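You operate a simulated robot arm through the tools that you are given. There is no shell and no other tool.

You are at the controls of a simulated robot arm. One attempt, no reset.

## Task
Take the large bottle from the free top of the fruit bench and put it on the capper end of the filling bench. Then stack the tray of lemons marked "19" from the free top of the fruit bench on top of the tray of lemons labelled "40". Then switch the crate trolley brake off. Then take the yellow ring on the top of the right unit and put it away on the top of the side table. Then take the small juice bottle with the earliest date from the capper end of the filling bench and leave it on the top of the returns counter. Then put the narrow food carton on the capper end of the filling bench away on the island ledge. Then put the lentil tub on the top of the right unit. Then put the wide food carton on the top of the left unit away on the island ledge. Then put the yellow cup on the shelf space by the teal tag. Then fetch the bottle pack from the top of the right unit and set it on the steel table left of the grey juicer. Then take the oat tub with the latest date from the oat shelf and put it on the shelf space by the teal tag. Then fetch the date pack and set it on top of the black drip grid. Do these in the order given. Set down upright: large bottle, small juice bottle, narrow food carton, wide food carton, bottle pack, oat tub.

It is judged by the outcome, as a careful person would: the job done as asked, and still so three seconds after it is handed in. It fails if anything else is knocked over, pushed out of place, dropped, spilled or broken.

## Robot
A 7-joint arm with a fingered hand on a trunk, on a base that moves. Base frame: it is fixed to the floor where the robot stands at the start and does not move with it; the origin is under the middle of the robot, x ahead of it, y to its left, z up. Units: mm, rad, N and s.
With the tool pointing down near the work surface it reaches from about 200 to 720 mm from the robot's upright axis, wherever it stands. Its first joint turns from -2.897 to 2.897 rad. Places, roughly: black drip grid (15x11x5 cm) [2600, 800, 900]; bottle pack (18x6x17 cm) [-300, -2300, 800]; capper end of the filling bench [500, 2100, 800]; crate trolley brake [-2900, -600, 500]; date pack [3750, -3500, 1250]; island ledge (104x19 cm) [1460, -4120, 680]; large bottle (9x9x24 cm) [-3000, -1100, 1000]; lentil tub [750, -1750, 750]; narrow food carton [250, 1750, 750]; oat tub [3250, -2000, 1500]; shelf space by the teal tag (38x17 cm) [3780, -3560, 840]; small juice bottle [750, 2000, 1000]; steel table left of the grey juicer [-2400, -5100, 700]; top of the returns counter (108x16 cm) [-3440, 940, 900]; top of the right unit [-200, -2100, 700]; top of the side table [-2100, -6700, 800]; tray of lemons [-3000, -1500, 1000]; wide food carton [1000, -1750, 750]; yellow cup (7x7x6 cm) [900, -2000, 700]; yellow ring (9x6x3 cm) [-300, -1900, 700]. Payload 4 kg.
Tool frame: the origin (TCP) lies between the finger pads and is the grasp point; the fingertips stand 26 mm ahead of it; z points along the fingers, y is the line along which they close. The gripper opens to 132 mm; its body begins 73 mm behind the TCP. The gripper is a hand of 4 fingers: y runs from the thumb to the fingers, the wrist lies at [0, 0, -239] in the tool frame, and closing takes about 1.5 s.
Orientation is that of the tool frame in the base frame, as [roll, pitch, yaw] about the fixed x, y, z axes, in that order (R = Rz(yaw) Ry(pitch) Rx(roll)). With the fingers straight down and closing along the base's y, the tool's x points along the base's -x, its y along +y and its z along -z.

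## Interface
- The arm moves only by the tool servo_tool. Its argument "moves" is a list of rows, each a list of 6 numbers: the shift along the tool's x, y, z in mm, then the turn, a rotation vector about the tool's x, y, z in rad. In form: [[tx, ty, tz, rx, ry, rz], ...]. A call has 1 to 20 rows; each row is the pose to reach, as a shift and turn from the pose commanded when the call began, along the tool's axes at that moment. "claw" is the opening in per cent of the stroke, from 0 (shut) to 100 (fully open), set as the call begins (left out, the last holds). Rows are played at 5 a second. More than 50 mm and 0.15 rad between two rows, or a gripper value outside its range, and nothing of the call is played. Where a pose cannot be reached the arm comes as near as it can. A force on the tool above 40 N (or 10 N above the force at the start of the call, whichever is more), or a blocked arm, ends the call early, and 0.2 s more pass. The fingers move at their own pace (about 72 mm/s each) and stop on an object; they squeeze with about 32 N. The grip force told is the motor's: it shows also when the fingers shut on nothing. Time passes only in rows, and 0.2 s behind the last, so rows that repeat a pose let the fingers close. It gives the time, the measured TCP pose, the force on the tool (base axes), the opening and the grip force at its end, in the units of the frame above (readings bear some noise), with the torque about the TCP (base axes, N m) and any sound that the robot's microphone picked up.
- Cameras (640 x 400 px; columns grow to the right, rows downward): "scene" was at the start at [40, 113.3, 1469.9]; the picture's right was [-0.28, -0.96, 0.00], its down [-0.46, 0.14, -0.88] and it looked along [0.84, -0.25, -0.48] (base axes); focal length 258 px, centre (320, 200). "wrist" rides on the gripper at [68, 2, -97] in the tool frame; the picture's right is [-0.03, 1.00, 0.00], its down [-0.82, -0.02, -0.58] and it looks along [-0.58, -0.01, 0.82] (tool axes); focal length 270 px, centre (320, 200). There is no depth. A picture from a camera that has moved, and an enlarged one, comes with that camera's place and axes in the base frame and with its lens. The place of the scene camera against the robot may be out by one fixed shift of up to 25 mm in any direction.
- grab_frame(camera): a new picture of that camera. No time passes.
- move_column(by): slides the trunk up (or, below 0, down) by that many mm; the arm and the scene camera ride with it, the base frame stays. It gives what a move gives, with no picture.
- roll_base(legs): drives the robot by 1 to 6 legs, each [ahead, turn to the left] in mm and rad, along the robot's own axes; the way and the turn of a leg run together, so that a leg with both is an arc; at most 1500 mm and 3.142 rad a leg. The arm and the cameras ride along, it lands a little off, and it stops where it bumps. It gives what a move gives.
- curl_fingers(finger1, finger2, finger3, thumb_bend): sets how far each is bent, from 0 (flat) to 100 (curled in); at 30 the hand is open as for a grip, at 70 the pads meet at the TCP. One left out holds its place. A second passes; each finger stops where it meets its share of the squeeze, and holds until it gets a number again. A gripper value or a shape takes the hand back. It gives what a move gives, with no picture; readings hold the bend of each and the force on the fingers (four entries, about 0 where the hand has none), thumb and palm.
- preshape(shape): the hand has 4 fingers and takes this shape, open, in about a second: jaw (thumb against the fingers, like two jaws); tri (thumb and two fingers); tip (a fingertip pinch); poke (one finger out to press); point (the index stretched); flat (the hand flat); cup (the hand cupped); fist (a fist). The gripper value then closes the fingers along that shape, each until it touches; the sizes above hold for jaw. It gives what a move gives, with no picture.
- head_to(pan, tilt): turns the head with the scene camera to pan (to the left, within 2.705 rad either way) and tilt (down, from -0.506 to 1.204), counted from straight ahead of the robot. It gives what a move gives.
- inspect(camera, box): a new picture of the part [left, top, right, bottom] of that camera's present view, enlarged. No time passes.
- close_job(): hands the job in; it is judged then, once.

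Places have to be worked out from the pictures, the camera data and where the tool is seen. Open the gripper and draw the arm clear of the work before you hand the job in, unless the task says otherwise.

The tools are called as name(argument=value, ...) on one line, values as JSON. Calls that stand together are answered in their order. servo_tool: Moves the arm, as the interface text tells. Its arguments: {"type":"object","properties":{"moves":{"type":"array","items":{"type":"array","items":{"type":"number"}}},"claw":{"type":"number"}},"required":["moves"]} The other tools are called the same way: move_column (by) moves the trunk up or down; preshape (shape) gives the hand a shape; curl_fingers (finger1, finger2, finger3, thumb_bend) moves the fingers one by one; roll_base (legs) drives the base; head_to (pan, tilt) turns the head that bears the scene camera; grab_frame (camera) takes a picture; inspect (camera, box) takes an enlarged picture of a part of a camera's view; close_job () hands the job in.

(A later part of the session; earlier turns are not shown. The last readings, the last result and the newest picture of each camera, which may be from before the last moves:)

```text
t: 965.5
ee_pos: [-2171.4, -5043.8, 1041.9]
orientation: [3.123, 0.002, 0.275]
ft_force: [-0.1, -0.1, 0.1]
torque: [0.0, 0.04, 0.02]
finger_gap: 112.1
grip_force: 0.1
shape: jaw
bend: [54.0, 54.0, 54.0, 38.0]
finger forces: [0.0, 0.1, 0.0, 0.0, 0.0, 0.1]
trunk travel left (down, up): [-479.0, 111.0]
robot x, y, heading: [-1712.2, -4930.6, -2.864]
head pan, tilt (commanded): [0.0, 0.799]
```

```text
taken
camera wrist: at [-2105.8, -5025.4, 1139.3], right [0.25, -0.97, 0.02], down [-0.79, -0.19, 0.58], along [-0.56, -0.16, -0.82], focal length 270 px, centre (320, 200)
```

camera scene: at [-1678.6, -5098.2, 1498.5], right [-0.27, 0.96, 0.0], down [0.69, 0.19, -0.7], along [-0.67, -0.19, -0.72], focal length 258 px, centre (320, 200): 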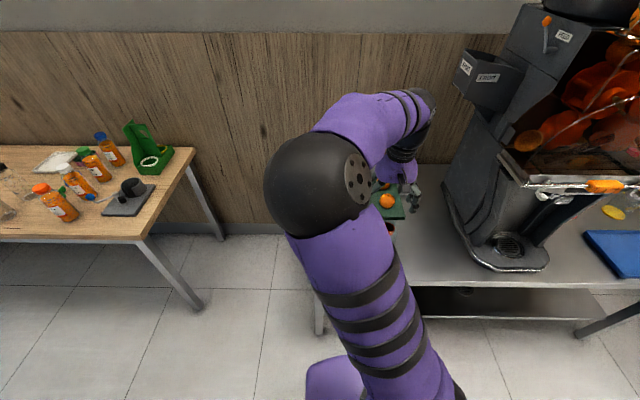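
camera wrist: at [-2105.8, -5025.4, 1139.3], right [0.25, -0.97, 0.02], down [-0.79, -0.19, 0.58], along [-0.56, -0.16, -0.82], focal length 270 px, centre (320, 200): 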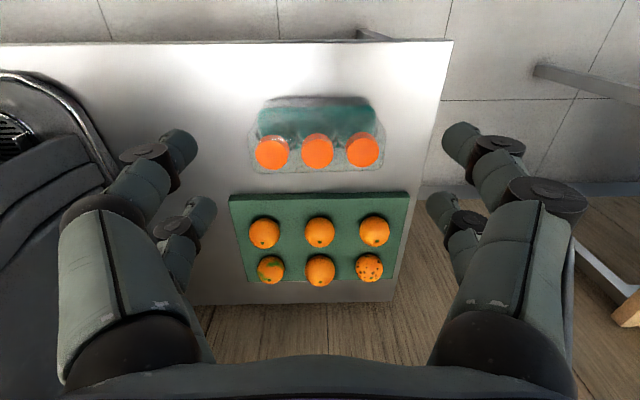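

The bottle pack stands upright left of the juicer. Next is the oat tub; I drive round to the oat shelf on the far side.

roll_base(legs=[[-300, 0], [0, -1.908], [1300, 0], [1300, 0], [1157, 0], [0, -1.447]])

roll_base(legs=[[1100, 0], [1100, 0], [906, 0], [0, -1.202], [1432, 0], [0, 1.398]])

head_to(pan=0.0, tilt=0.2)

grab_frame(camera="scene")

```text
t: 994.3
ee_pos: [-734.9, -1089.4, 1042.0]
orientation: [3.122, 0.001, -3.067]
ft_force: [0.3, 0.3, -0.2]
torque: [-0.01, 0.02, -0.03]
finger_gap: 111.8
grip_force: 0.1
shape: jaw
bend: [54.0, 54.0, 54.0, 38.0]
finger forces: [0.0, 0.1, 0.0, 0.0, 0.0, 0.1]
trunk travel left (down, up): [-479.0, 111.0]
robot x, y, heading: [-1209.7, -1110.3, 0.074]
head pan, tilt (commanded): [0.0, 0.799]
```

```text
t: 1023.4
ee_pos: [2960.2, -2072.5, 1042.9]
orientation: [3.124, 0.001, -2.88]
ft_force: [-0.3, -0.1, 0.7]
torque: [0.02, 0.02, 0.0]
finger_gap: 112.1
grip_force: 0.2
shape: jaw
bend: [54.0, 54.0, 54.0, 38.0]
finger forces: [0.0, 0.0, 0.1, 0.0, 0.1, 0.0]
trunk travel left (down, up): [-479.0, 111.0]
robot x, y, heading: [2500.6, -2180.6, 0.266]
head pan, tilt (commanded): [0.0, 0.799]
```

```text
t: 1024.4
ee_pos: [2960.4, -2071.7, 1042.2]
orientation: [3.122, 0.0, -2.881]
ft_force: [-0.3, 0.1, -1.2]
torque: [-0.01, -0.01, -0.02]
finger_gap: 111.9
grip_force: 0.1
shape: jaw
bend: [54.0, 54.0, 54.0, 38.0]
finger forces: [0.0, 0.0, 0.0, 0.0, 0.0, 0.1]
trunk travel left (down, up): [-479.0, 111.0]
robot x, y, heading: [2501.1, -2179.3, 0.263]
head pan, tilt (commanded): [0.0, 0.201]
```

```text
taken
camera scene: at [2504.5, -2037.9, 1552.0], right [0.26, -0.97, 0.0], down [-0.19, -0.05, -0.98], along [0.95, 0.26, -0.2], focal length 258 px, centre (320, 200)
```

scene: 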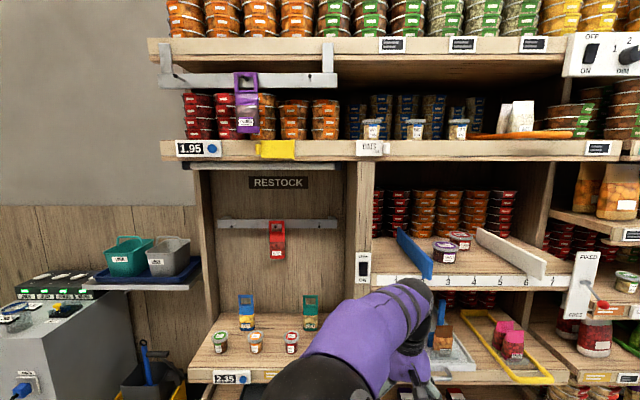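

I see three small tubs above the OATS tag. I zoom in on their dates.

inspect(camera="scene", box=[345, 90, 485, 165])

inspect(camera="scene", box=[355, 110, 415, 145])

inspect(camera="scene", box=[400, 110, 480, 145])

```text
4.57 times, centred on (415, 128) of scene
camera zoom: at [2504.5, -2037.9, 1552.0], right [0.26, -0.97, 0.0], down [-0.19, -0.05, -0.98], along [0.95, 0.26, -0.2], focal length 1178 px, centre (-114, 531)
```

zoom: 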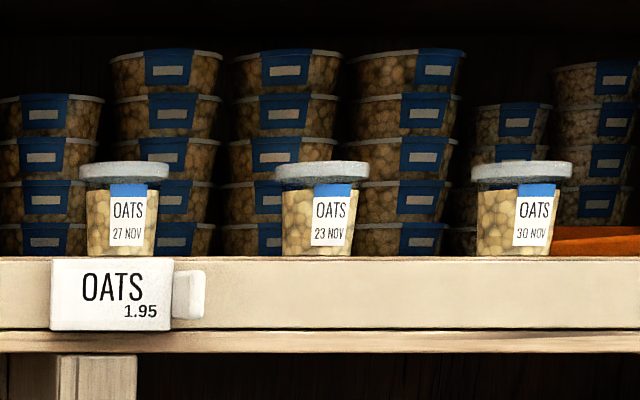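

```text
10.67 times, centred on (385, 128) of scene
camera zoom: at [2504.5, -2037.9, 1552.0], right [0.26, -0.97, 0.0], down [-0.19, -0.05, -0.98], along [0.95, 0.26, -0.2], focal length 2750 px, centre (-373, 973)
```

zoom: 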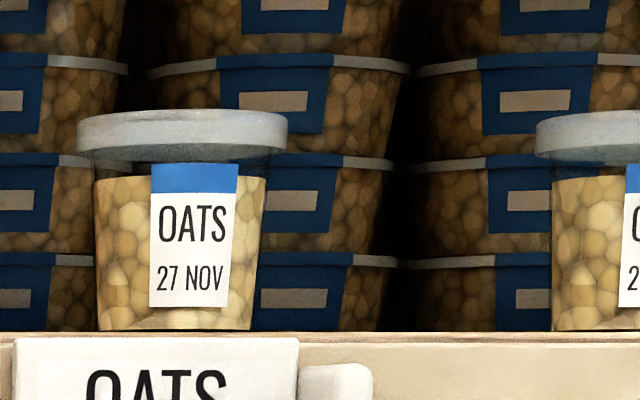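

```text
8.00 times, centred on (440, 128) of scene
camera zoom: at [2504.5, -2037.9, 1552.0], right [0.26, -0.97, 0.0], down [-0.19, -0.05, -0.98], along [0.95, 0.26, -0.2], focal length 2062 px, centre (-640, 780)
```

zoom: 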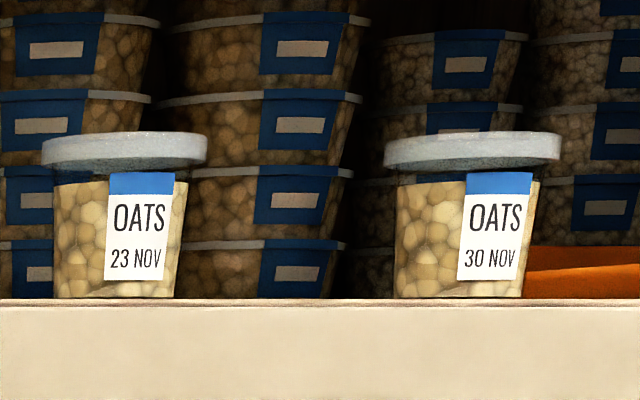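

The tubs read 27 NOV, 23 NOV and 30 NOV, so the latest is the rightmost, 30 NOV, on a shelf at about z≈1574. I raise the trunk fully and test in free space whether the tilted hand can reach that height.

move_column(by=110)

servo_tool(moves=[[-10, 0, -20, 0, -0.12, 0], [-20, 0, -45, 0, -0.24, 0], [-30, 0, -75, 0, -0.36, 0], [-40, 0, -110, 0, -0.48, 0], [-50, 0, -145, 0, -0.6, 0], [-60, 0, -180, 0, -0.72, 0], [-70, 0, -215, 0, -0.84, 0], [-80, 0, -250, 0, -0.954, 0], [-85, 0, -290, 0, -0.954, 0], [-90, 0, -330, 0, -0.954, 0], [-90, 0, -370, 0, -0.954, 0], [-90, 0, -410, 0, -0.954, 0], [-90, 0, -450, 0, -0.954, 0], [-90, 0, -450, 0, -0.954, 0]], claw=100)

grab_frame(camera="wrist")

grab_frame(camera="scene")

```text
t: 1025.8
ee_pos: [2959.6, -2071.4, 1152.5]
orientation: [3.125, -0.001, -2.88]
ft_force: [-0.6, -0.4, -0.5]
torque: [0.01, -0.02, 0.01]
finger_gap: 112.1
grip_force: 0.0
shape: jaw
bend: [54.0, 54.0, 54.0, 38.0]
finger forces: [0.1, 0.0, 0.0, 0.0, 0.1, 0.0]
trunk travel left (down, up): [-589.0, 1.0]
robot x, y, heading: [2498.5, -2178.6, 0.262]
head pan, tilt (commanded): [0.0, 0.201]
```

```text
t: 1028.8
ee_pos: [3048.5, -2055.4, 1601.6]
orientation: [3.11, 0.953, -2.905]
ft_force: [0.3, 0.0, -0.1]
torque: [0.05, -0.04, -0.03]
finger_gap: 131.9
grip_force: 0.0
shape: jaw
bend: [30.0, 30.0, 30.0, 30.0]
finger forces: [0.1, 0.0, 0.1, 0.1, 0.1, 0.0]
trunk travel left (down, up): [-589.0, 1.0]
robot x, y, heading: [2499.9, -2178.8, 0.262]
head pan, tilt (commanded): [0.0, 0.201]
```

```text
taken
camera wrist: at [2933.6, -2084.4, 1603.0], right [-0.25, 0.97, 0.04], down [0.01, -0.04, 1.0], along [0.97, 0.25, 0.0], focal length 270 px, centre (320, 200)
```

wrist: 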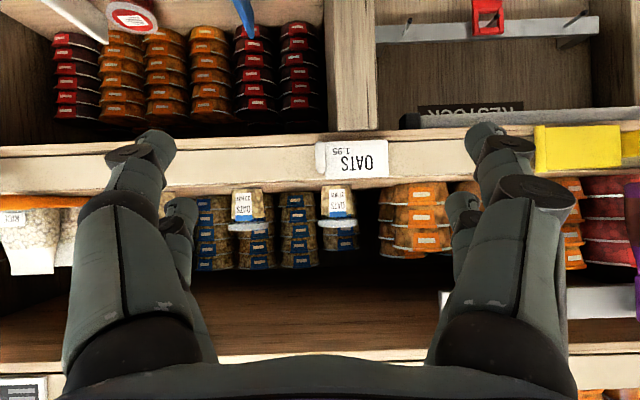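

```text
taken
camera scene: at [2504.5, -2037.8, 1662.1], right [0.26, -0.97, 0.0], down [-0.19, -0.05, -0.98], along [0.95, 0.26, -0.2], focal length 258 px, centre (320, 200)
```

scene: 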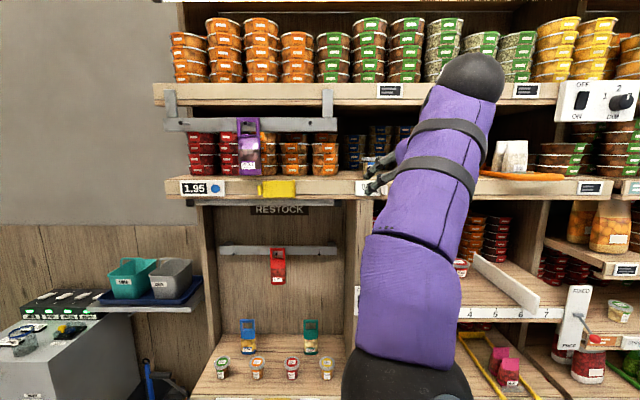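

The tilted hand reaches that height. I zoom in on the wrist view to identify the tubs.

inspect(camera="wrist", box=[150, 120, 430, 290])

```text
2.29 times, centred on (290, 205) of wrist
camera zoom: at [2933.6, -2084.4, 1603.0], right [-0.25, 0.97, 0.04], down [0.01, -0.04, 1.0], along [0.97, 0.25, 0.0], focal length 618 px, centre (389, 189)
```

zoom: 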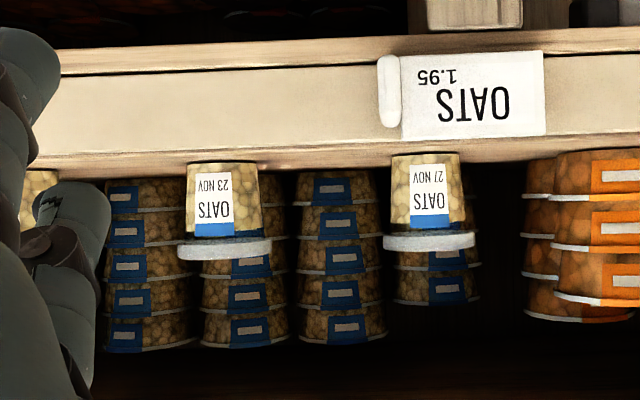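

The hidden one at the left edge (robot's right) must be 30 NOV. I shift the base about 200 mm to the right so it's straight ahead.

roll_base(legs=[[0, -1.57], [200, 0], [0, 1.57]])

grab_frame(camera="wrist")

inspect(camera="wrist", box=[180, 120, 460, 290])

```text
t: 1038.8
ee_pos: [3102.2, -2243.7, 1602.6]
orientation: [3.111, 0.952, -2.896]
ft_force: [0.3, 0.3, 0.0]
torque: [0.01, 0.0, -0.02]
finger_gap: 131.8
grip_force: 0.1
shape: jaw
bend: [30.0, 30.0, 30.0, 30.0]
finger forces: [0.0, 0.0, 0.0, 0.0, 0.0, 0.0]
trunk travel left (down, up): [-589.0, 1.0]
robot x, y, heading: [2552.3, -2375.6, 0.273]
head pan, tilt (commanded): [0.0, 0.201]
```

```text
taken
camera wrist: at [2987.4, -2272.8, 1602.8], right [-0.25, 0.97, 0.04], down [0.01, -0.04, 1.0], along [0.97, 0.25, 0.0], focal length 270 px, centre (320, 200)
```

wrist: 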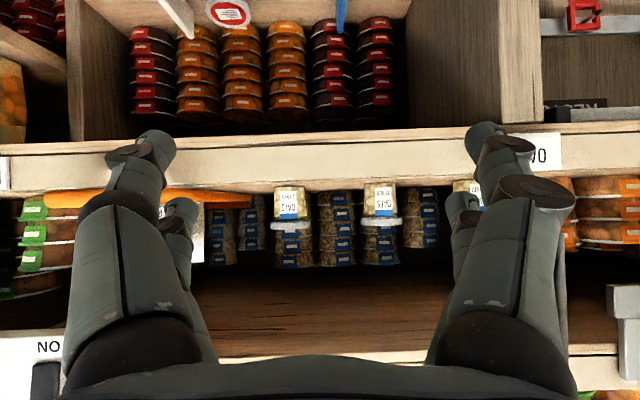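

```text
2.29 times, centred on (320, 205) of wrist
camera zoom: at [2987.4, -2272.8, 1602.8], right [-0.25, 0.97, 0.04], down [0.01, -0.04, 1.0], along [0.97, 0.25, 0.0], focal length 618 px, centre (320, 189)
```

zoom: 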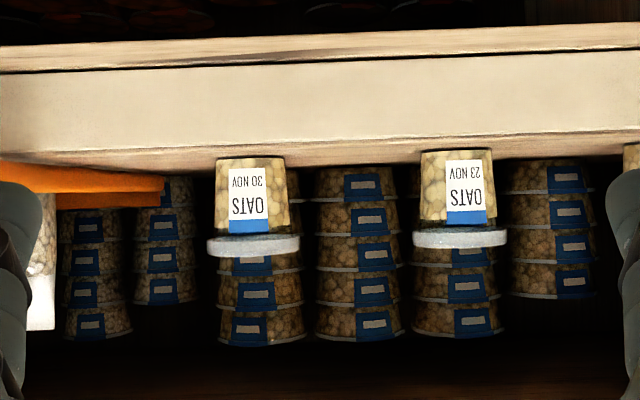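

The 30 NOV tub stands about 44 mm to the right of the hand's line, roughly 400 mm ahead (e1≈2700), its base near z≈1582, with the shelf above at about 1751. I set the tilt to 60° from vertical, shift sideways, and raise slightly to clear the lip.

servo_tool(moves=[[-10, -12, 0, 0, -0.03, 0], [-20, -24, -1, 0, -0.06, 0], [-30, -36, -1, 0, -0.095, 0], [-36, -45, -1, 0, -0.095, 0], [-36, -45, -1, 0, -0.095, 0]])

roll_base(legs=[[70, 0]])

grab_frame(camera="wrist")

inspect(camera="wrist", box=[180, 120, 460, 290])

```text
t: 1040.0
ee_pos: [3133.0, -2281.1, 1630.4]
orientation: [3.105, 1.049, -2.902]
ft_force: [-0.4, -0.2, 1.0]
torque: [0.01, -0.01, 0.0]
finger_gap: 132.1
grip_force: 0.1
shape: jaw
bend: [30.0, 30.0, 30.0, 30.0]
finger forces: [0.0, 0.0, 0.1, 0.0, 0.0, 0.0]
trunk travel left (down, up): [-589.0, 1.0]
robot x, y, heading: [2552.3, -2373.3, 0.275]
head pan, tilt (commanded): [0.0, 0.201]
```

```text
t: 1041.0
ee_pos: [3200.6, -2263.0, 1632.0]
orientation: [3.105, 1.047, -2.903]
ft_force: [-1.0, 0.4, 0.8]
torque: [0.0, 0.01, -0.03]
finger_gap: 131.7
grip_force: 0.1
shape: jaw
bend: [30.0, 30.0, 30.0, 30.0]
finger forces: [0.0, 0.0, 0.0, 0.0, 0.0, 0.0]
trunk travel left (down, up): [-589.0, 1.0]
robot x, y, heading: [2622.0, -2356.7, 0.277]
head pan, tilt (commanded): [0.0, 0.201]
```

```text
taken
camera wrist: at [3086.9, -2292.9, 1620.6], right [-0.26, 0.97, 0.04], down [-0.08, -0.06, 0.99], along [0.96, 0.25, 0.09], focal length 270 px, centre (320, 200)
```

wrist: 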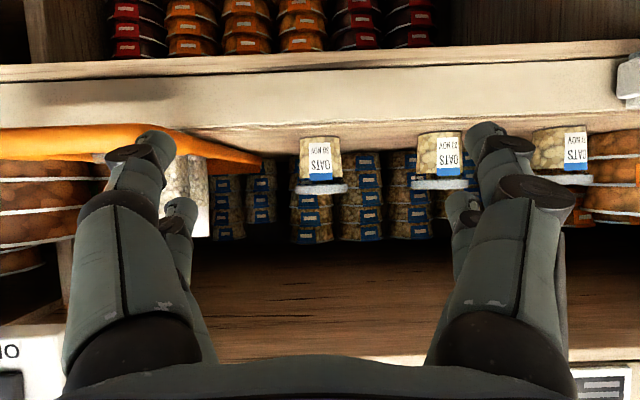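

```text
2.29 times, centred on (320, 205) of wrist
camera zoom: at [3086.9, -2292.9, 1620.6], right [-0.26, 0.97, 0.04], down [-0.08, -0.06, 0.99], along [0.96, 0.25, 0.09], focal length 618 px, centre (320, 189)
```

zoom: 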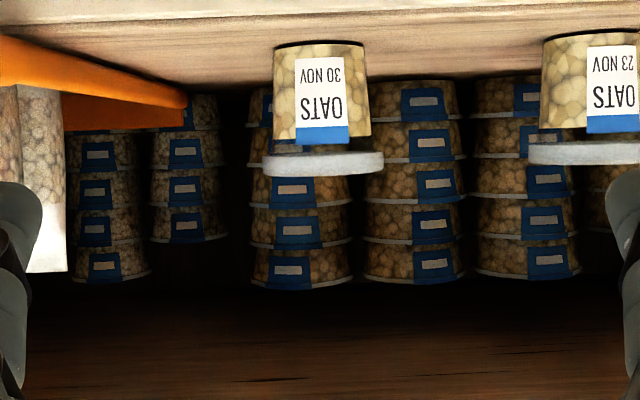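

The tub is centred, but an orange object lies close on its right. I look at it from the head camera to judge the clearance.

head_to(pan=0.1, tilt=0.15)

grab_frame(camera="scene")

inspect(camera="scene", box=[380, 120, 600, 240])

inspect(camera="wrist", box=[0, 60, 300, 260])

```text
t: 1041.7
ee_pos: [3200.5, -2263.6, 1631.8]
orientation: [3.105, 1.048, -2.904]
ft_force: [0.4, -0.1, -0.4]
torque: [0.01, 0.03, 0.0]
finger_gap: 131.7
grip_force: 0.0
shape: jaw
bend: [30.0, 30.0, 30.0, 30.0]
finger forces: [0.0, 0.1, 0.1, 0.1, 0.0, 0.0]
trunk travel left (down, up): [-589.0, 1.0]
robot x, y, heading: [2621.7, -2354.6, 0.274]
head pan, tilt (commanded): [0.099, 0.15]
```

```text
taken
camera scene: at [2621.5, -2202.9, 1666.8], right [0.36, -0.93, 0.0], down [-0.14, -0.05, -0.99], along [0.92, 0.36, -0.15], focal length 258 px, centre (320, 200)
```

scene: 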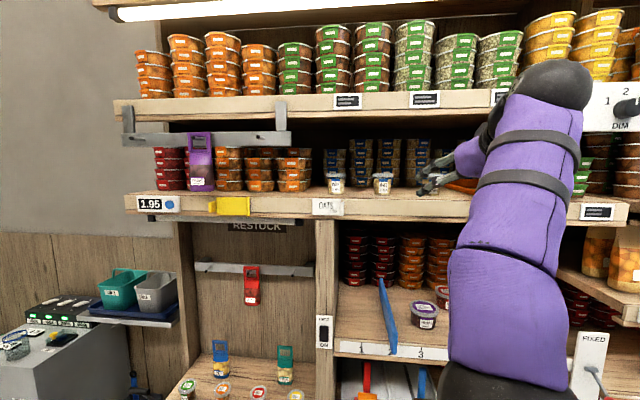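

```text
2.91 times, centred on (490, 180) of scene
camera zoom: at [2621.5, -2202.9, 1666.8], right [0.36, -0.93, 0.0], down [-0.14, -0.05, -0.99], along [0.92, 0.36, -0.15], focal length 750 px, centre (-174, 258)
```

zoom: 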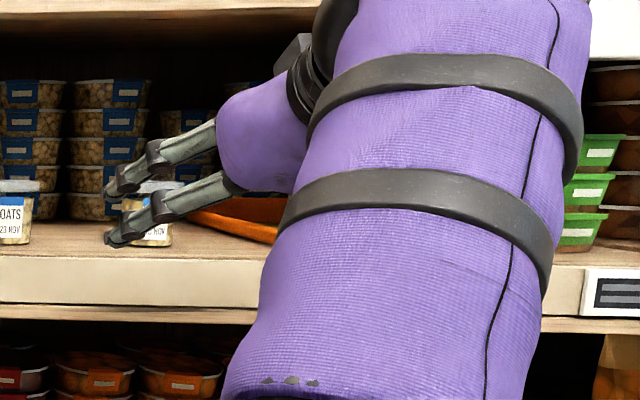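

```text
2.00 times, centred on (150, 160) of wrist
camera zoom: at [3086.3, -2292.9, 1620.8], right [-0.26, 0.97, 0.04], down [-0.08, -0.06, 0.99], along [0.96, 0.25, 0.09], focal length 541 px, centre (660, 280)
```

zoom: 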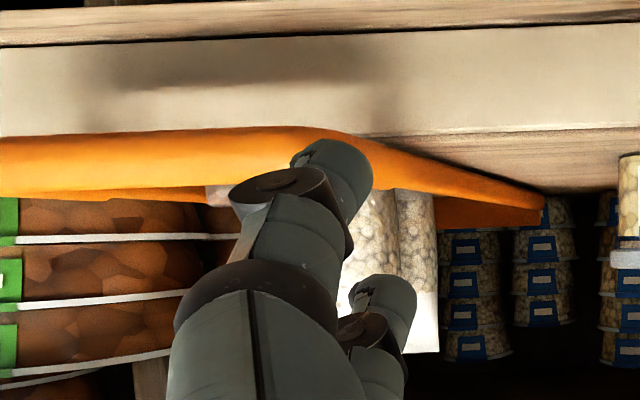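

The orange thing is a low tray whose side wall is about 95–100 mm from the tub's centre line, so a half-open hand clears it. I narrow the fingers to about 95 mm and drive in 100 mm.

servo_tool(moves=[[0, 0, 0, 0, 0, 0], [0, 0, 0, 0, 0, 0], [0, 0, 0, 0, 0, 0], [0, 0, 0, 0, 0, 0]], claw=72)

roll_base(legs=[[100, -0.012]])

grab_frame(camera="wrist")

```text
t: 1042.7
ee_pos: [3201.1, -2262.8, 1631.2]
orientation: [3.106, 1.048, -2.902]
ft_force: [-0.3, 0.3, -0.3]
torque: [0.04, 0.0, 0.01]
finger_gap: 95.1
grip_force: 0.1
shape: jaw
bend: [66.0, 66.0, 66.0, 55.0]
finger forces: [0.0, 0.0, 0.1, 0.0, 0.0, 0.1]
trunk travel left (down, up): [-589.0, 1.0]
robot x, y, heading: [2620.3, -2354.3, 0.277]
head pan, tilt (commanded): [0.099, 0.15]
```

```text
t: 1043.9
ee_pos: [3301.9, -2242.2, 1631.2]
orientation: [3.107, 1.047, -2.912]
ft_force: [0.3, 0.8, -1.2]
torque: [-0.01, 0.0, -0.01]
finger_gap: 95.5
grip_force: 0.0
shape: jaw
bend: [66.0, 66.0, 66.0, 55.0]
finger forces: [0.0, 0.0, 0.0, 0.0, 0.0, 0.0]
trunk travel left (down, up): [-589.0, 1.0]
robot x, y, heading: [2718.4, -2325.0, 0.263]
head pan, tilt (commanded): [0.099, 0.15]
```

```text
taken
camera wrist: at [3186.9, -2271.0, 1620.1], right [-0.24, 0.97, 0.04], down [-0.08, -0.06, 0.99], along [0.97, 0.24, 0.09], focal length 270 px, centre (320, 200)
```

wrist: 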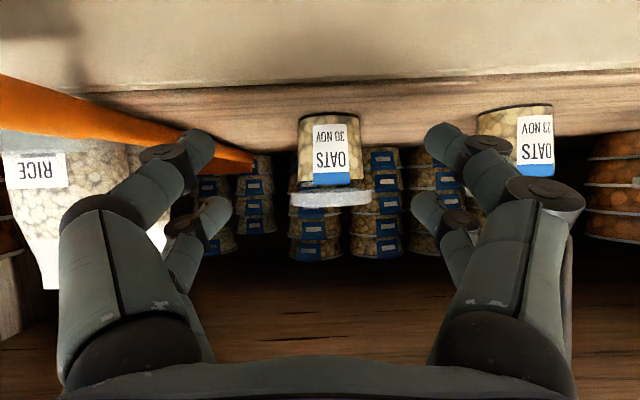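

The hand has entered cleanly. I make the last 65 mm with the arm, with a 7 mm sideways correction.

servo_tool(moves=[[-8, 3, 15, 0, 0, 0], [-15, 7, 30, 0, 0, 0], [-22, 7, 45, 0, 0, 0], [-29, 7, 58, 0, 0, 0], [-29, 7, 58, 0, 0, 0]])

grab_frame(camera="wrist")

```text
t: 1045.1
ee_pos: [3355.4, -2221.1, 1614.1]
orientation: [3.105, 1.045, -2.912]
ft_force: [0.2, 0.3, 0.9]
torque: [-0.1, -0.02, -0.04]
finger_gap: 95.3
grip_force: 0.0
shape: jaw
bend: [66.0, 66.0, 66.0, 55.0]
finger forces: [0.0, 0.0, 0.0, 0.1, 1.1, 0.0]
out of reach, approached as far as the arm can: row 3, 4, 5
trunk travel left (down, up): [-589.0, 1.0]
robot x, y, heading: [2721.0, -2329.7, 0.266]
head pan, tilt (commanded): [0.099, 0.15]
```

```text
taken
camera wrist: at [3240.2, -2250.2, 1603.4], right [-0.24, 0.97, 0.04], down [-0.08, -0.06, 1.0], along [0.97, 0.24, 0.09], focal length 270 px, centre (320, 200)
```

wrist: 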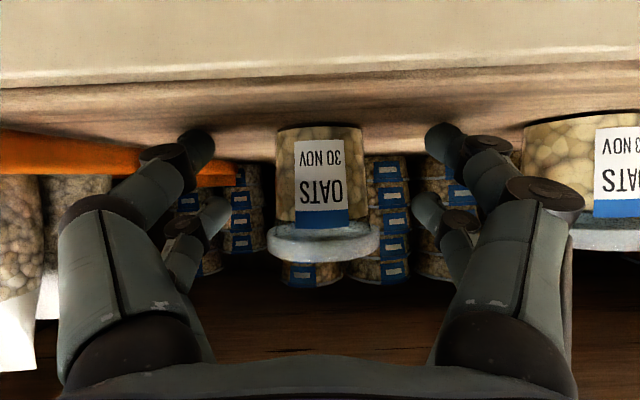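

The arm ran out of reach and sagged slightly, lightly touching the shelf. I draw back 30 mm so it regains its height, then bring the base closer instead.

servo_tool(moves=[[8, 0, -13, 0, 0, 0], [15, 0, -26, 0, 0, 0], [20, 0, -35, 0, 0, 0], [20, 0, -35, 0, 0, 0]])

```text
t: 1046.1
ee_pos: [3324.2, -2231.7, 1632.0]
orientation: [3.106, 1.046, -2.913]
ft_force: [0.1, -0.2, 0.4]
torque: [0.01, 0.02, -0.03]
finger_gap: 95.2
grip_force: 0.0
shape: jaw
bend: [66.0, 66.0, 66.0, 55.0]
finger forces: [0.1, 0.0, 0.0, 0.1, 0.0, 0.0]
out of reach, approached as far as the arm can: row 1, 2, 3, 4
trunk travel left (down, up): [-589.0, 1.0]
robot x, y, heading: [2719.9, -2327.9, 0.258]
head pan, tilt (commanded): [0.099, 0.15]
```

roll_base(legs=[[42, 0]])

grab_frame(camera="wrist")

```text
t: 1047.0
ee_pos: [3368.7, -2221.0, 1632.1]
orientation: [3.105, 1.043, -2.916]
ft_force: [0.5, -0.7, -0.1]
torque: [0.0, 0.04, 0.02]
finger_gap: 95.3
grip_force: 0.1
shape: jaw
bend: [66.0, 66.0, 66.0, 55.0]
finger forces: [0.0, 0.0, 0.1, 0.1, 0.0, 0.0]
trunk travel left (down, up): [-589.0, 1.0]
robot x, y, heading: [2763.9, -2316.5, 0.262]
head pan, tilt (commanded): [0.099, 0.15]
```

```text
taken
camera wrist: at [3253.9, -2249.2, 1620.8], right [-0.24, 0.97, 0.04], down [-0.08, -0.06, 1.0], along [0.97, 0.24, 0.09], focal length 270 px, centre (320, 200)
```

wrist: 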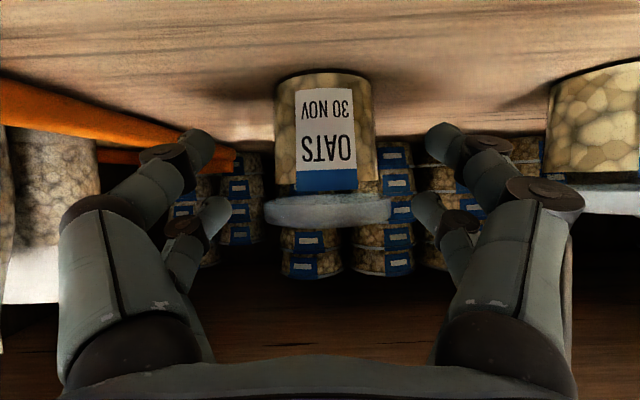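

The tub is between the fingers, with its centre about 11 mm past the TCP. I lower 8 mm, then close.

servo_tool(moves=[[3, 2, 4, 0, 0, 0], [5, 3, 7.5, 0, 0, 0], [5, 3, 7.5, 0, 0, 0]])

grab_frame(camera="wrist")

```text
t: 1047.8
ee_pos: [3373.4, -2216.4, 1628.3]
orientation: [3.106, 1.041, -2.914]
ft_force: [-0.4, -1.2, 0.4]
torque: [0.01, 0.0, 0.01]
finger_gap: 95.5
grip_force: 0.1
shape: jaw
bend: [66.0, 66.0, 66.0, 55.0]
finger forces: [0.0, 0.0, 0.0, 0.0, 0.0, 0.1]
out of reach, approached as far as the arm can: row 2, 3
trunk travel left (down, up): [-589.0, 1.0]
robot x, y, heading: [2759.2, -2313.3, 0.269]
head pan, tilt (commanded): [0.099, 0.15]
```

```text
taken
camera wrist: at [3258.1, -2245.2, 1617.3], right [-0.24, 0.97, 0.04], down [-0.07, -0.06, 1.0], along [0.97, 0.24, 0.09], focal length 270 px, centre (320, 200)
```

wrist: 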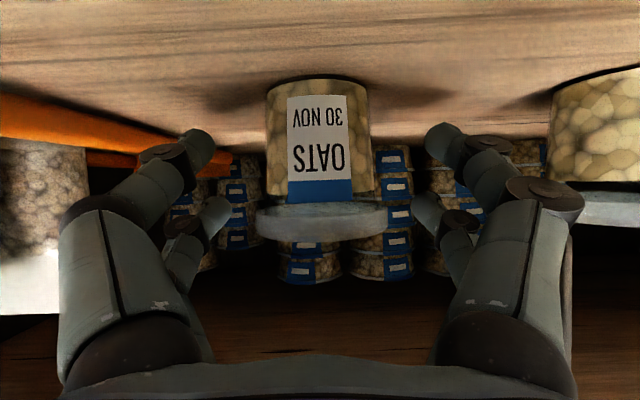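

servo_tool(moves=[[0, 0, 0, 0, 0, 0], [0, 0, 0, 0, 0, 0], [0, 0, 0, 0, 0, 0], [0, 0, 0, 0, 0, 0], [0, 0, 0, 0, 0, 0], [0, 0, 0, 0, 0, 0], [0, 0, 0, 0, 0, 0]], claw=0)

grab_frame(camera="wrist")

```text
t: 1049.4
ee_pos: [3370.0, -2217.0, 1630.9]
orientation: [3.105, 1.049, -2.914]
ft_force: [2.6, 0.4, 30.7]
torque: [-0.09, 0.32, -0.01]
finger_gap: 33.5
grip_force: 31.5
shape: jaw
bend: [75.0, 77.0, 76.0, 71.0]
finger forces: [32.1, 24.7, 25.1, 0.0, 32.1, 0.1]
trunk travel left (down, up): [-589.0, 1.0]
robot x, y, heading: [2759.1, -2314.8, 0.262]
head pan, tilt (commanded): [0.099, 0.15]
```

```text
taken
camera wrist: at [3255.8, -2245.9, 1619.2], right [-0.24, 0.97, 0.04], down [-0.08, -0.06, 0.99], along [0.97, 0.24, 0.09], focal length 270 px, centre (320, 200)
```

wrist: 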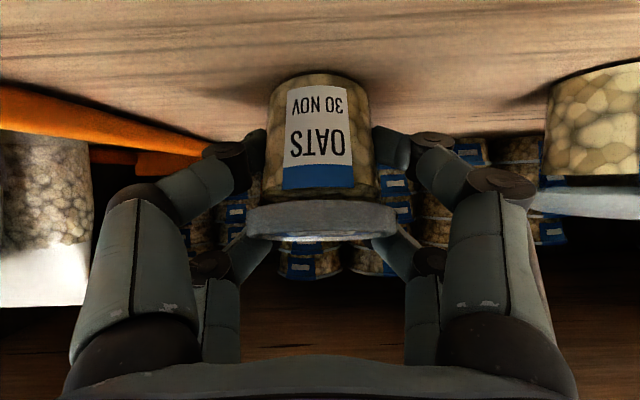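

Both finger pairs hold the tub, though pressing down somewhat. I lift gently.

servo_tool(moves=[[-3, 0, -2, 0, 0, 0], [-6, 0, -4, 0, 0, 0], [-9, 0, -6, 0, 0, 0], [-9, 0, -6, 0, 0, 0]])

grab_frame(camera="wrist")

```text
t: 1050.4
ee_pos: [3370.3, -2218.1, 1630.8]
orientation: [3.105, 1.043, -2.913]
ft_force: [-1.8, -0.2, 4.4]
torque: [-0.07, 0.21, 0.0]
finger_gap: 33.3
grip_force: 32.2
shape: jaw
bend: [75.0, 77.0, 77.0, 71.0]
finger forces: [32.6, 19.6, 20.1, 0.0, 32.8, 0.0]
out of reach, approached as far as the arm can: row 3, 4
trunk travel left (down, up): [-589.0, 1.0]
robot x, y, heading: [2762.5, -2316.3, 0.259]
head pan, tilt (commanded): [0.099, 0.15]
```

```text
taken
camera wrist: at [3255.0, -2245.8, 1621.6], right [-0.24, 0.97, 0.04], down [-0.08, -0.06, 1.0], along [0.97, 0.24, 0.09], focal length 270 px, centre (320, 200)
```

wrist: 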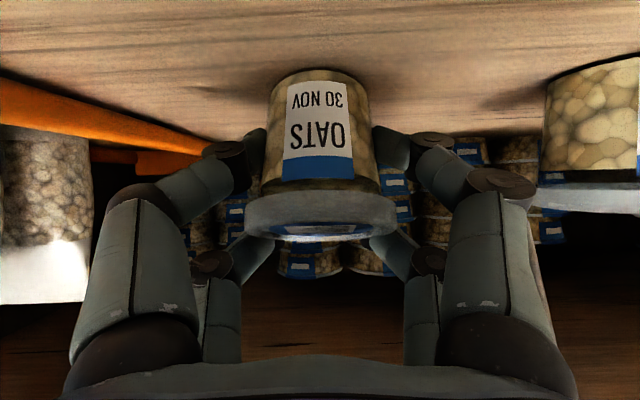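

The arm is at its limit, so I lift while drawing back a little.

servo_tool(moves=[[0, 0, -8, 0, 0, 0], [-2, 0, -14, 0, 0, 0], [-5, 0, -20, 0, 0, 0], [-8, 0, -26, 0, 0, 0], [-8, 0, -26, 0, 0, 0]])

grab_frame(camera="wrist")

```text
t: 1051.6
ee_pos: [3353.0, -2222.8, 1640.4]
orientation: [3.104, 1.046, -2.914]
ft_force: [-0.8, 0.3, -1.5]
torque: [0.0, 0.01, 0.03]
finger_gap: 32.7
grip_force: 31.5
shape: jaw
bend: [75.0, 77.0, 77.0, 71.0]
finger forces: [32.3, 10.1, 10.7, 0.0, 32.1, 0.0]
out of reach, approached as far as the arm can: row 3, 4, 5
trunk travel left (down, up): [-589.0, 1.0]
robot x, y, heading: [2758.6, -2316.1, 0.262]
head pan, tilt (commanded): [0.099, 0.15]
```

```text
taken
camera wrist: at [3238.5, -2251.4, 1630.0], right [-0.24, 0.97, 0.04], down [-0.08, -0.06, 1.0], along [0.97, 0.24, 0.09], focal length 270 px, centre (320, 200)
```

wrist: 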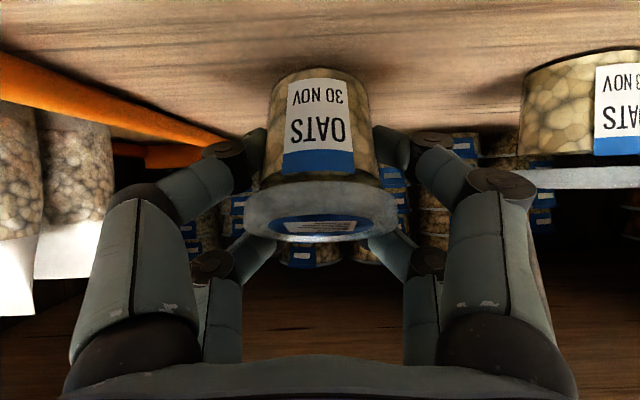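

The tub is off the shelf, tipping slightly but firmly pinched. I draw the arm back and up a little, then reverse the base.

servo_tool(moves=[[2, 0, -15, 0, 0, 0], [4, 0, -30, 0, 0, 0], [4, 0, -42, 0, 0, 0], [2, 0, -50, 0, 0, 0], [2, 0, -50, 0, 0, 0]])

grab_frame(camera="wrist")

```text
t: 1052.8
ee_pos: [3310.3, -2235.1, 1663.9]
orientation: [3.107, 1.046, -2.915]
ft_force: [0.6, -0.2, -1.4]
torque: [-0.01, 0.04, 0.01]
finger_gap: 32.8
grip_force: 32.1
shape: jaw
bend: [75.0, 77.0, 77.0, 71.0]
finger forces: [32.3, 9.9, 10.4, 0.0, 32.1, 0.0]
trunk travel left (down, up): [-589.0, 1.0]
robot x, y, heading: [2758.2, -2318.9, 0.259]
head pan, tilt (commanded): [0.099, 0.15]
```

```text
taken
camera wrist: at [3196.1, -2262.7, 1653.0], right [-0.24, 0.97, 0.04], down [-0.08, -0.06, 1.0], along [0.97, 0.24, 0.09], focal length 270 px, centre (320, 200)
```

wrist: 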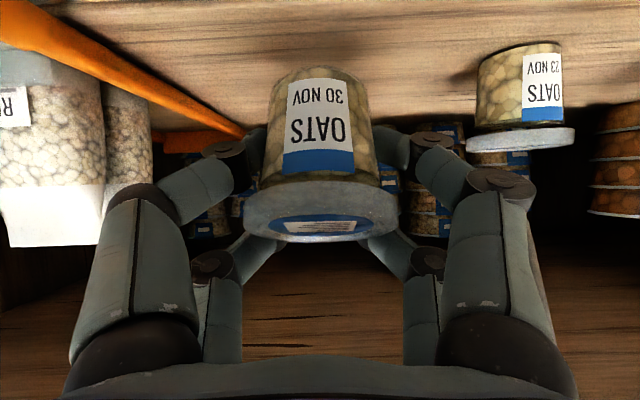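

roll_base(legs=[[-300, 0]])

grab_frame(camera="wrist")

inspect(camera="wrist", box=[220, 40, 420, 270])

```text
t: 1054.8
ee_pos: [3017.1, -2311.9, 1662.9]
orientation: [3.104, 1.047, -2.914]
ft_force: [-0.1, -0.1, -0.3]
torque: [-0.02, 0.01, -0.01]
finger_gap: 33.1
grip_force: 31.9
shape: jaw
bend: [75.0, 77.0, 77.0, 71.0]
finger forces: [32.3, 10.0, 10.6, 0.1, 32.1, 0.0]
trunk travel left (down, up): [-589.0, 1.0]
robot x, y, heading: [2468.0, -2393.0, 0.261]
head pan, tilt (commanded): [0.099, 0.15]
```

```text
taken
camera wrist: at [2903.1, -2340.5, 1653.3], right [-0.25, 0.97, 0.04], down [-0.08, -0.06, 1.0], along [0.97, 0.24, 0.09], focal length 270 px, centre (320, 200)
```

wrist: 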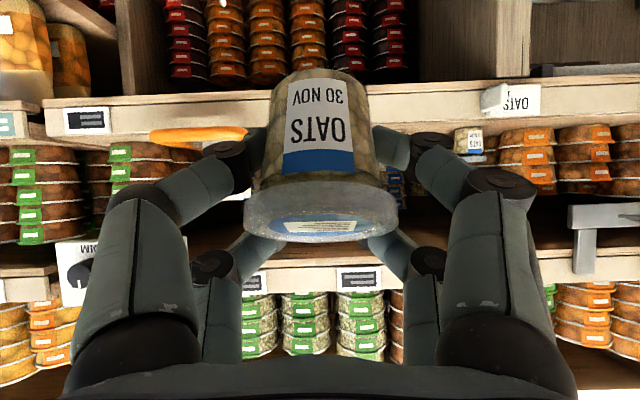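

```text
1.74 times, centred on (320, 155) of wrist
camera zoom: at [2903.1, -2340.5, 1653.3], right [-0.25, 0.97, 0.04], down [-0.08, -0.06, 1.0], along [0.97, 0.24, 0.09], focal length 470 px, centre (320, 278)
```

zoom: 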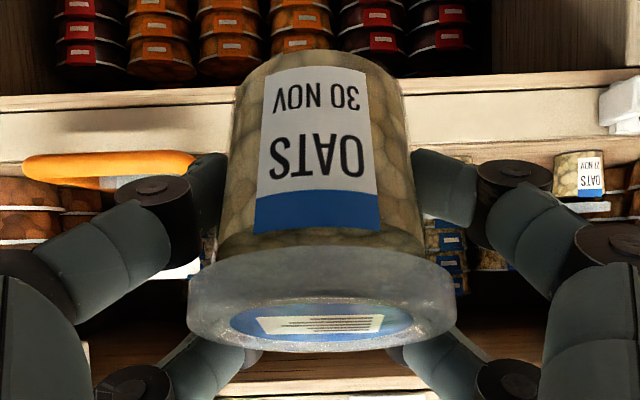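

The 30 NOV tub is secured, leaning a bit towards me; pointing the hand more steeply will straighten it. I drive along to the teal-tag shelf.

roll_base(legs=[[0, -1.57], [1351, 0], [0, 1.57]])

servo_tool(moves=[[40, 0, 23, 0, 0.02, 0], [80, 0, 46, 0, 0.04, 0], [120, 0, 69, 0, 0.06, 0], [160, 0, 92, 0, 0.08, 0], [200, 0, 115, 0, 0.1, 0], [240, 0, 138, 0, 0.12, 0], [280, 0, 161, 0, 0.14, 0], [320, 0, 184, 0, 0.16, 0], [360, 0, 207, 0, 0.174, 0], [400, 0, 231, 0, 0.174, 0], [440, 0, 254, 0, 0.174, 0], [440, 0, 254, 0, 0.174, 0]])

grab_frame(camera="wrist")

```text
t: 1070.1
ee_pos: [3364.0, -3637.9, 1663.3]
orientation: [3.105, 1.047, -2.932]
ft_force: [0.3, 0.2, -1.9]
torque: [0.04, 0.02, -0.04]
finger_gap: 33.0
grip_force: 32.2
shape: jaw
bend: [75.0, 77.0, 77.0, 71.0]
finger forces: [32.0, 9.0, 9.3, 0.0, 31.7, 0.0]
trunk travel left (down, up): [-589.0, 1.0]
robot x, y, heading: [2814.7, -3712.1, 0.243]
head pan, tilt (commanded): [0.099, 0.15]
```

```text
t: 1072.7
ee_pos: [3659.2, -3611.4, 1331.8]
orientation: [3.117, 0.881, -2.922]
ft_force: [-8.8, -2.8, 25.9]
torque: [0.02, -0.18, -0.08]
finger_gap: 21.1
grip_force: 32.0
shape: jaw
bend: [79.0, 78.0, 78.0, 76.0]
finger forces: [0.1, 0.0, 0.0, 0.1, 0.1, 0.0]
out of reach, approached as far as the arm can: row 1, 2, 3, 4, 5, 6, 7, 8, 9, 10, 11, 12
trunk travel left (down, up): [-589.0, 1.0]
robot x, y, heading: [2812.3, -3710.4, 0.246]
head pan, tilt (commanded): [0.099, 0.15]
```

```text
taken
camera wrist: at [3543.5, -3638.1, 1340.5], right [-0.22, 0.97, 0.04], down [0.08, -0.02, 1.0], along [0.97, 0.22, -0.07], focal length 270 px, centre (320, 200)
```

wrist: 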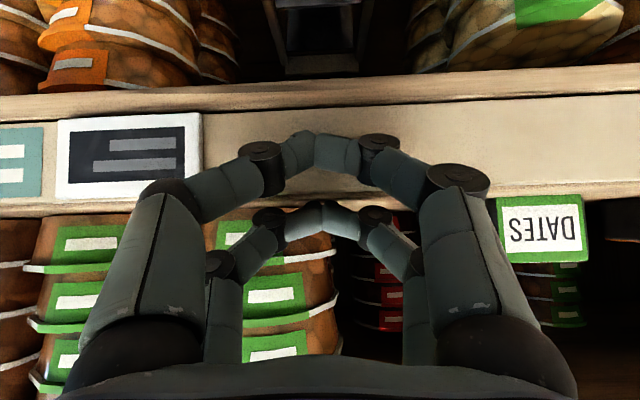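

That went wrong: the commanded poses were out of reach and the arm swung forward against the shelf, and the tub is no longer in the fingers. I look before moving anything.

head_to(pan=-0.1, tilt=0.6)

grab_frame(camera="scene")

inspect(camera="scene", box=[200, 60, 520, 260])

```text
t: 1073.6
ee_pos: [3659.4, -3612.4, 1332.3]
orientation: [3.115, 0.88, -2.921]
ft_force: [-3.5, -2.8, 32.0]
torque: [0.1, -0.38, -0.12]
finger_gap: 21.3
grip_force: 31.9
shape: jaw
bend: [79.0, 78.0, 78.0, 76.0]
finger forces: [0.1, 0.0, 0.0, 0.0, 0.1, 0.1]
trunk travel left (down, up): [-589.0, 1.0]
robot x, y, heading: [2812.8, -3710.0, 0.243]
head pan, tilt (commanded): [-0.099, 0.6]
```

```text
taken
camera scene: at [2813.3, -3578.4, 1625.6], right [0.14, -0.99, 0.0], down [-0.56, -0.08, -0.83], along [0.82, 0.12, -0.56], focal length 258 px, centre (320, 200)
```

scene: 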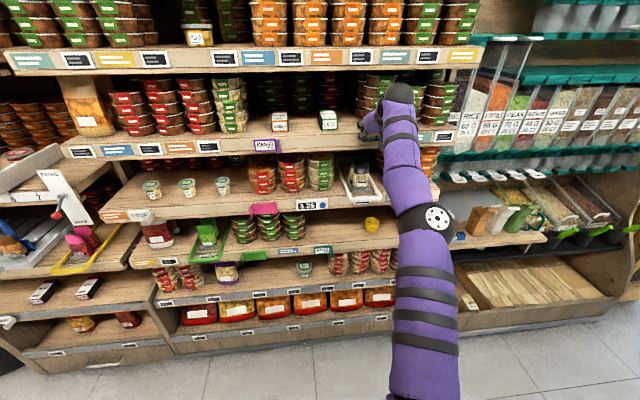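

```text
2.00 times, centred on (360, 160) of scene
camera zoom: at [2813.3, -3578.4, 1625.6], right [0.14, -0.99, 0.0], down [-0.56, -0.08, -0.83], along [0.82, 0.12, -0.56], focal length 516 px, centre (240, 280)
```

zoom: 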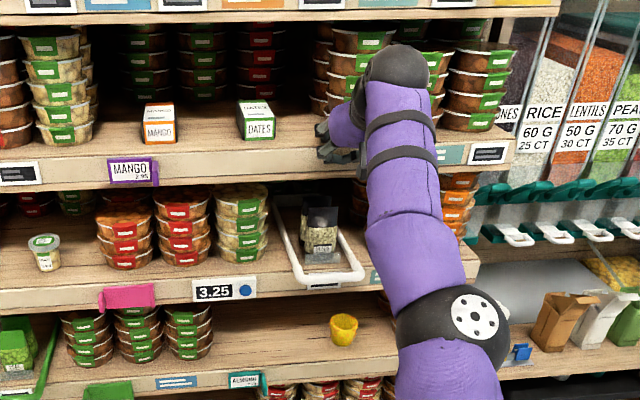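

The shelf goods look undisturbed; my hand is resting against the front of the MANGO/DATES shelf, and the tub isn't in view. I retrace the arm's path in small steps, up and out, before searching for it.

servo_tool(moves=[[-15, 0, -13, 0, 0, 0], [-31, 0, -26, 0, 0, 0], [-46, 0, -39, 0, 0, 0]])

grab_frame(camera="wrist")

```text
t: 1074.4
ee_pos: [3643.7, -3609.4, 1353.5]
orientation: [3.114, 0.872, -2.921]
ft_force: [0.5, 0.2, -0.1]
torque: [0.02, -0.02, 0.02]
finger_gap: 20.0
grip_force: 32.7
shape: jaw
bend: [78.0, 78.0, 77.0, 75.0]
finger forces: [0.1, 0.0, 0.0, 0.0, 0.0, 0.0]
out of reach, approached as far as the arm can: row 1, 2, 3
trunk travel left (down, up): [-589.0, 1.0]
robot x, y, heading: [2811.0, -3710.2, 0.243]
head pan, tilt (commanded): [-0.099, 0.6]
```

```text
taken
camera wrist: at [3528.2, -3636.7, 1364.0], right [-0.22, 0.97, 0.04], down [0.09, -0.02, 1.0], along [0.97, 0.23, -0.09], focal length 270 px, centre (320, 200)
```

wrist: 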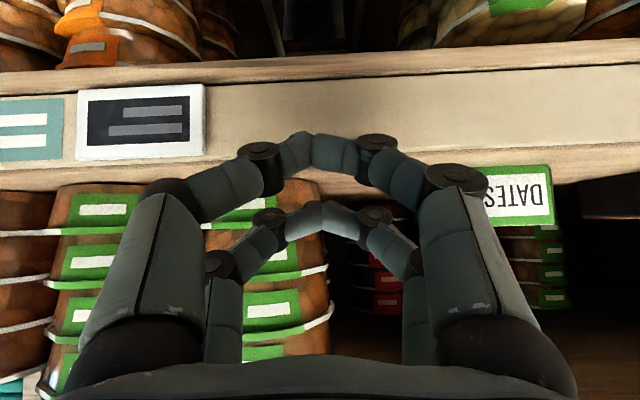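

The hand is free now. I continue retracing upward.

servo_tool(moves=[[-31, 0, -26, 0, 0, 0], [-61, 0, -51, 0, 0, 0], [-92, 0, -77, 0, 0, 0], [-123, 0, -103, 0, 0, 0], [-153, 0, -129, 0, 0, 0], [-184, 0, -154, 0, 0, 0], [-184, 0, -154, 0, 0, 0]])

grab_frame(camera="scene")

```text
t: 1076.0
ee_pos: [3567.7, -3600.7, 1460.5]
orientation: [3.114, 0.871, -2.922]
ft_force: [-0.4, 0.0, -0.2]
torque: [-0.01, 0.02, 0.01]
finger_gap: 19.6
grip_force: 31.8
shape: jaw
bend: [78.0, 78.0, 77.0, 75.0]
finger forces: [0.2, 0.1, 0.0, 0.0, 0.1, 0.0]
out of reach, approached as far as the arm can: row 1, 2, 3, 4, 5, 6, 7
trunk travel left (down, up): [-589.0, 1.0]
robot x, y, heading: [2812.0, -3710.2, 0.244]
head pan, tilt (commanded): [-0.099, 0.6]
```

```text
taken
camera scene: at [2818.6, -3577.5, 1625.4], right [0.14, -0.99, 0.0], down [-0.56, -0.08, -0.82], along [0.82, 0.12, -0.57], focal length 258 px, centre (320, 200)
```

scene: 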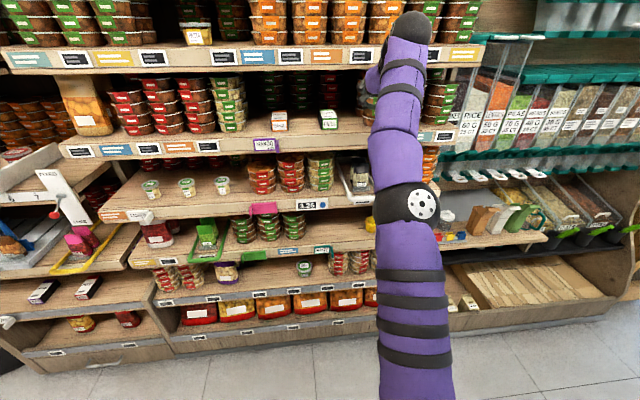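

I back the base off 400 mm and search the floor and shelves for the tub.

roll_base(legs=[[-400, 0]])

head_to(pan=0.0, tilt=0.9)

grab_frame(camera="scene")

head_to(pan=0.0, tilt=0.4)

grab_frame(camera="scene")

```text
t: 1078.5
ee_pos: [3178.7, -3695.9, 1460.5]
orientation: [3.113, 0.871, -2.921]
ft_force: [0.4, 0.2, 0.1]
torque: [0.03, -0.01, 0.0]
finger_gap: 19.6
grip_force: 31.7
shape: jaw
bend: [78.0, 78.0, 77.0, 75.0]
finger forces: [0.0, 0.0, 0.0, 0.0, 0.1, 0.0]
trunk travel left (down, up): [-589.0, 1.0]
robot x, y, heading: [2426.0, -3807.0, 0.249]
head pan, tilt (commanded): [-0.099, 0.6]
```

```text
t: 1079.3
ee_pos: [3178.6, -3696.9, 1460.9]
orientation: [3.113, 0.872, -2.921]
ft_force: [0.4, -0.3, 0.4]
torque: [0.03, 0.01, 0.01]
finger_gap: 19.8
grip_force: 32.2
shape: jaw
bend: [78.0, 78.0, 77.0, 75.0]
finger forces: [0.0, 0.0, 0.0, 0.1, 0.0, 0.0]
trunk travel left (down, up): [-589.0, 1.0]
robot x, y, heading: [2423.8, -3805.8, 0.246]
head pan, tilt (commanded): [0.0, 0.901]
```

```text
taken
camera scene: at [2414.7, -3668.9, 1600.6], right [0.24, -0.97, 0.0], down [-0.76, -0.19, -0.62], along [0.6, 0.15, -0.78], focal length 258 px, centre (320, 200)
```

scene: 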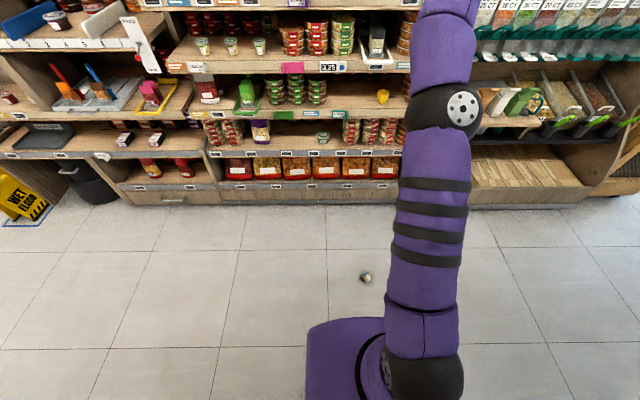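

```text
t: 1080.2
ee_pos: [3179.1, -3695.3, 1460.5]
orientation: [3.114, 0.871, -2.919]
ft_force: [-0.4, -0.2, -0.6]
torque: [0.04, 0.01, 0.0]
finger_gap: 19.6
grip_force: 31.9
shape: jaw
bend: [78.0, 78.0, 77.0, 75.0]
finger forces: [0.0, 0.1, 0.1, 0.0, 0.1, 0.0]
trunk travel left (down, up): [-589.0, 1.0]
robot x, y, heading: [2425.1, -3809.9, 0.25]
head pan, tilt (commanded): [0.0, 0.4]
```

```text
taken
camera scene: at [2431.3, -3664.7, 1643.5], right [0.24, -0.97, 0.0], down [-0.38, -0.09, -0.92], along [0.89, 0.22, -0.39], focal length 258 px, centre (320, 200)
```

scene: 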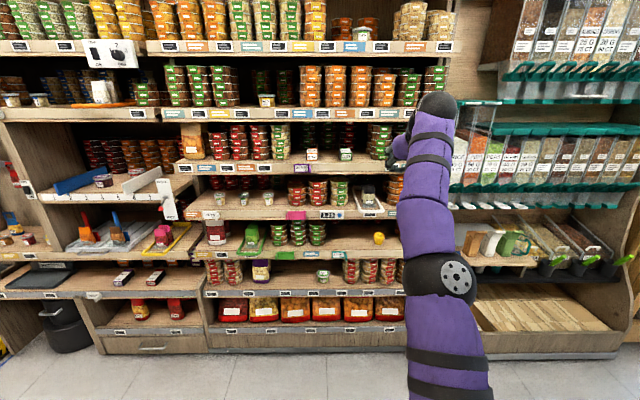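

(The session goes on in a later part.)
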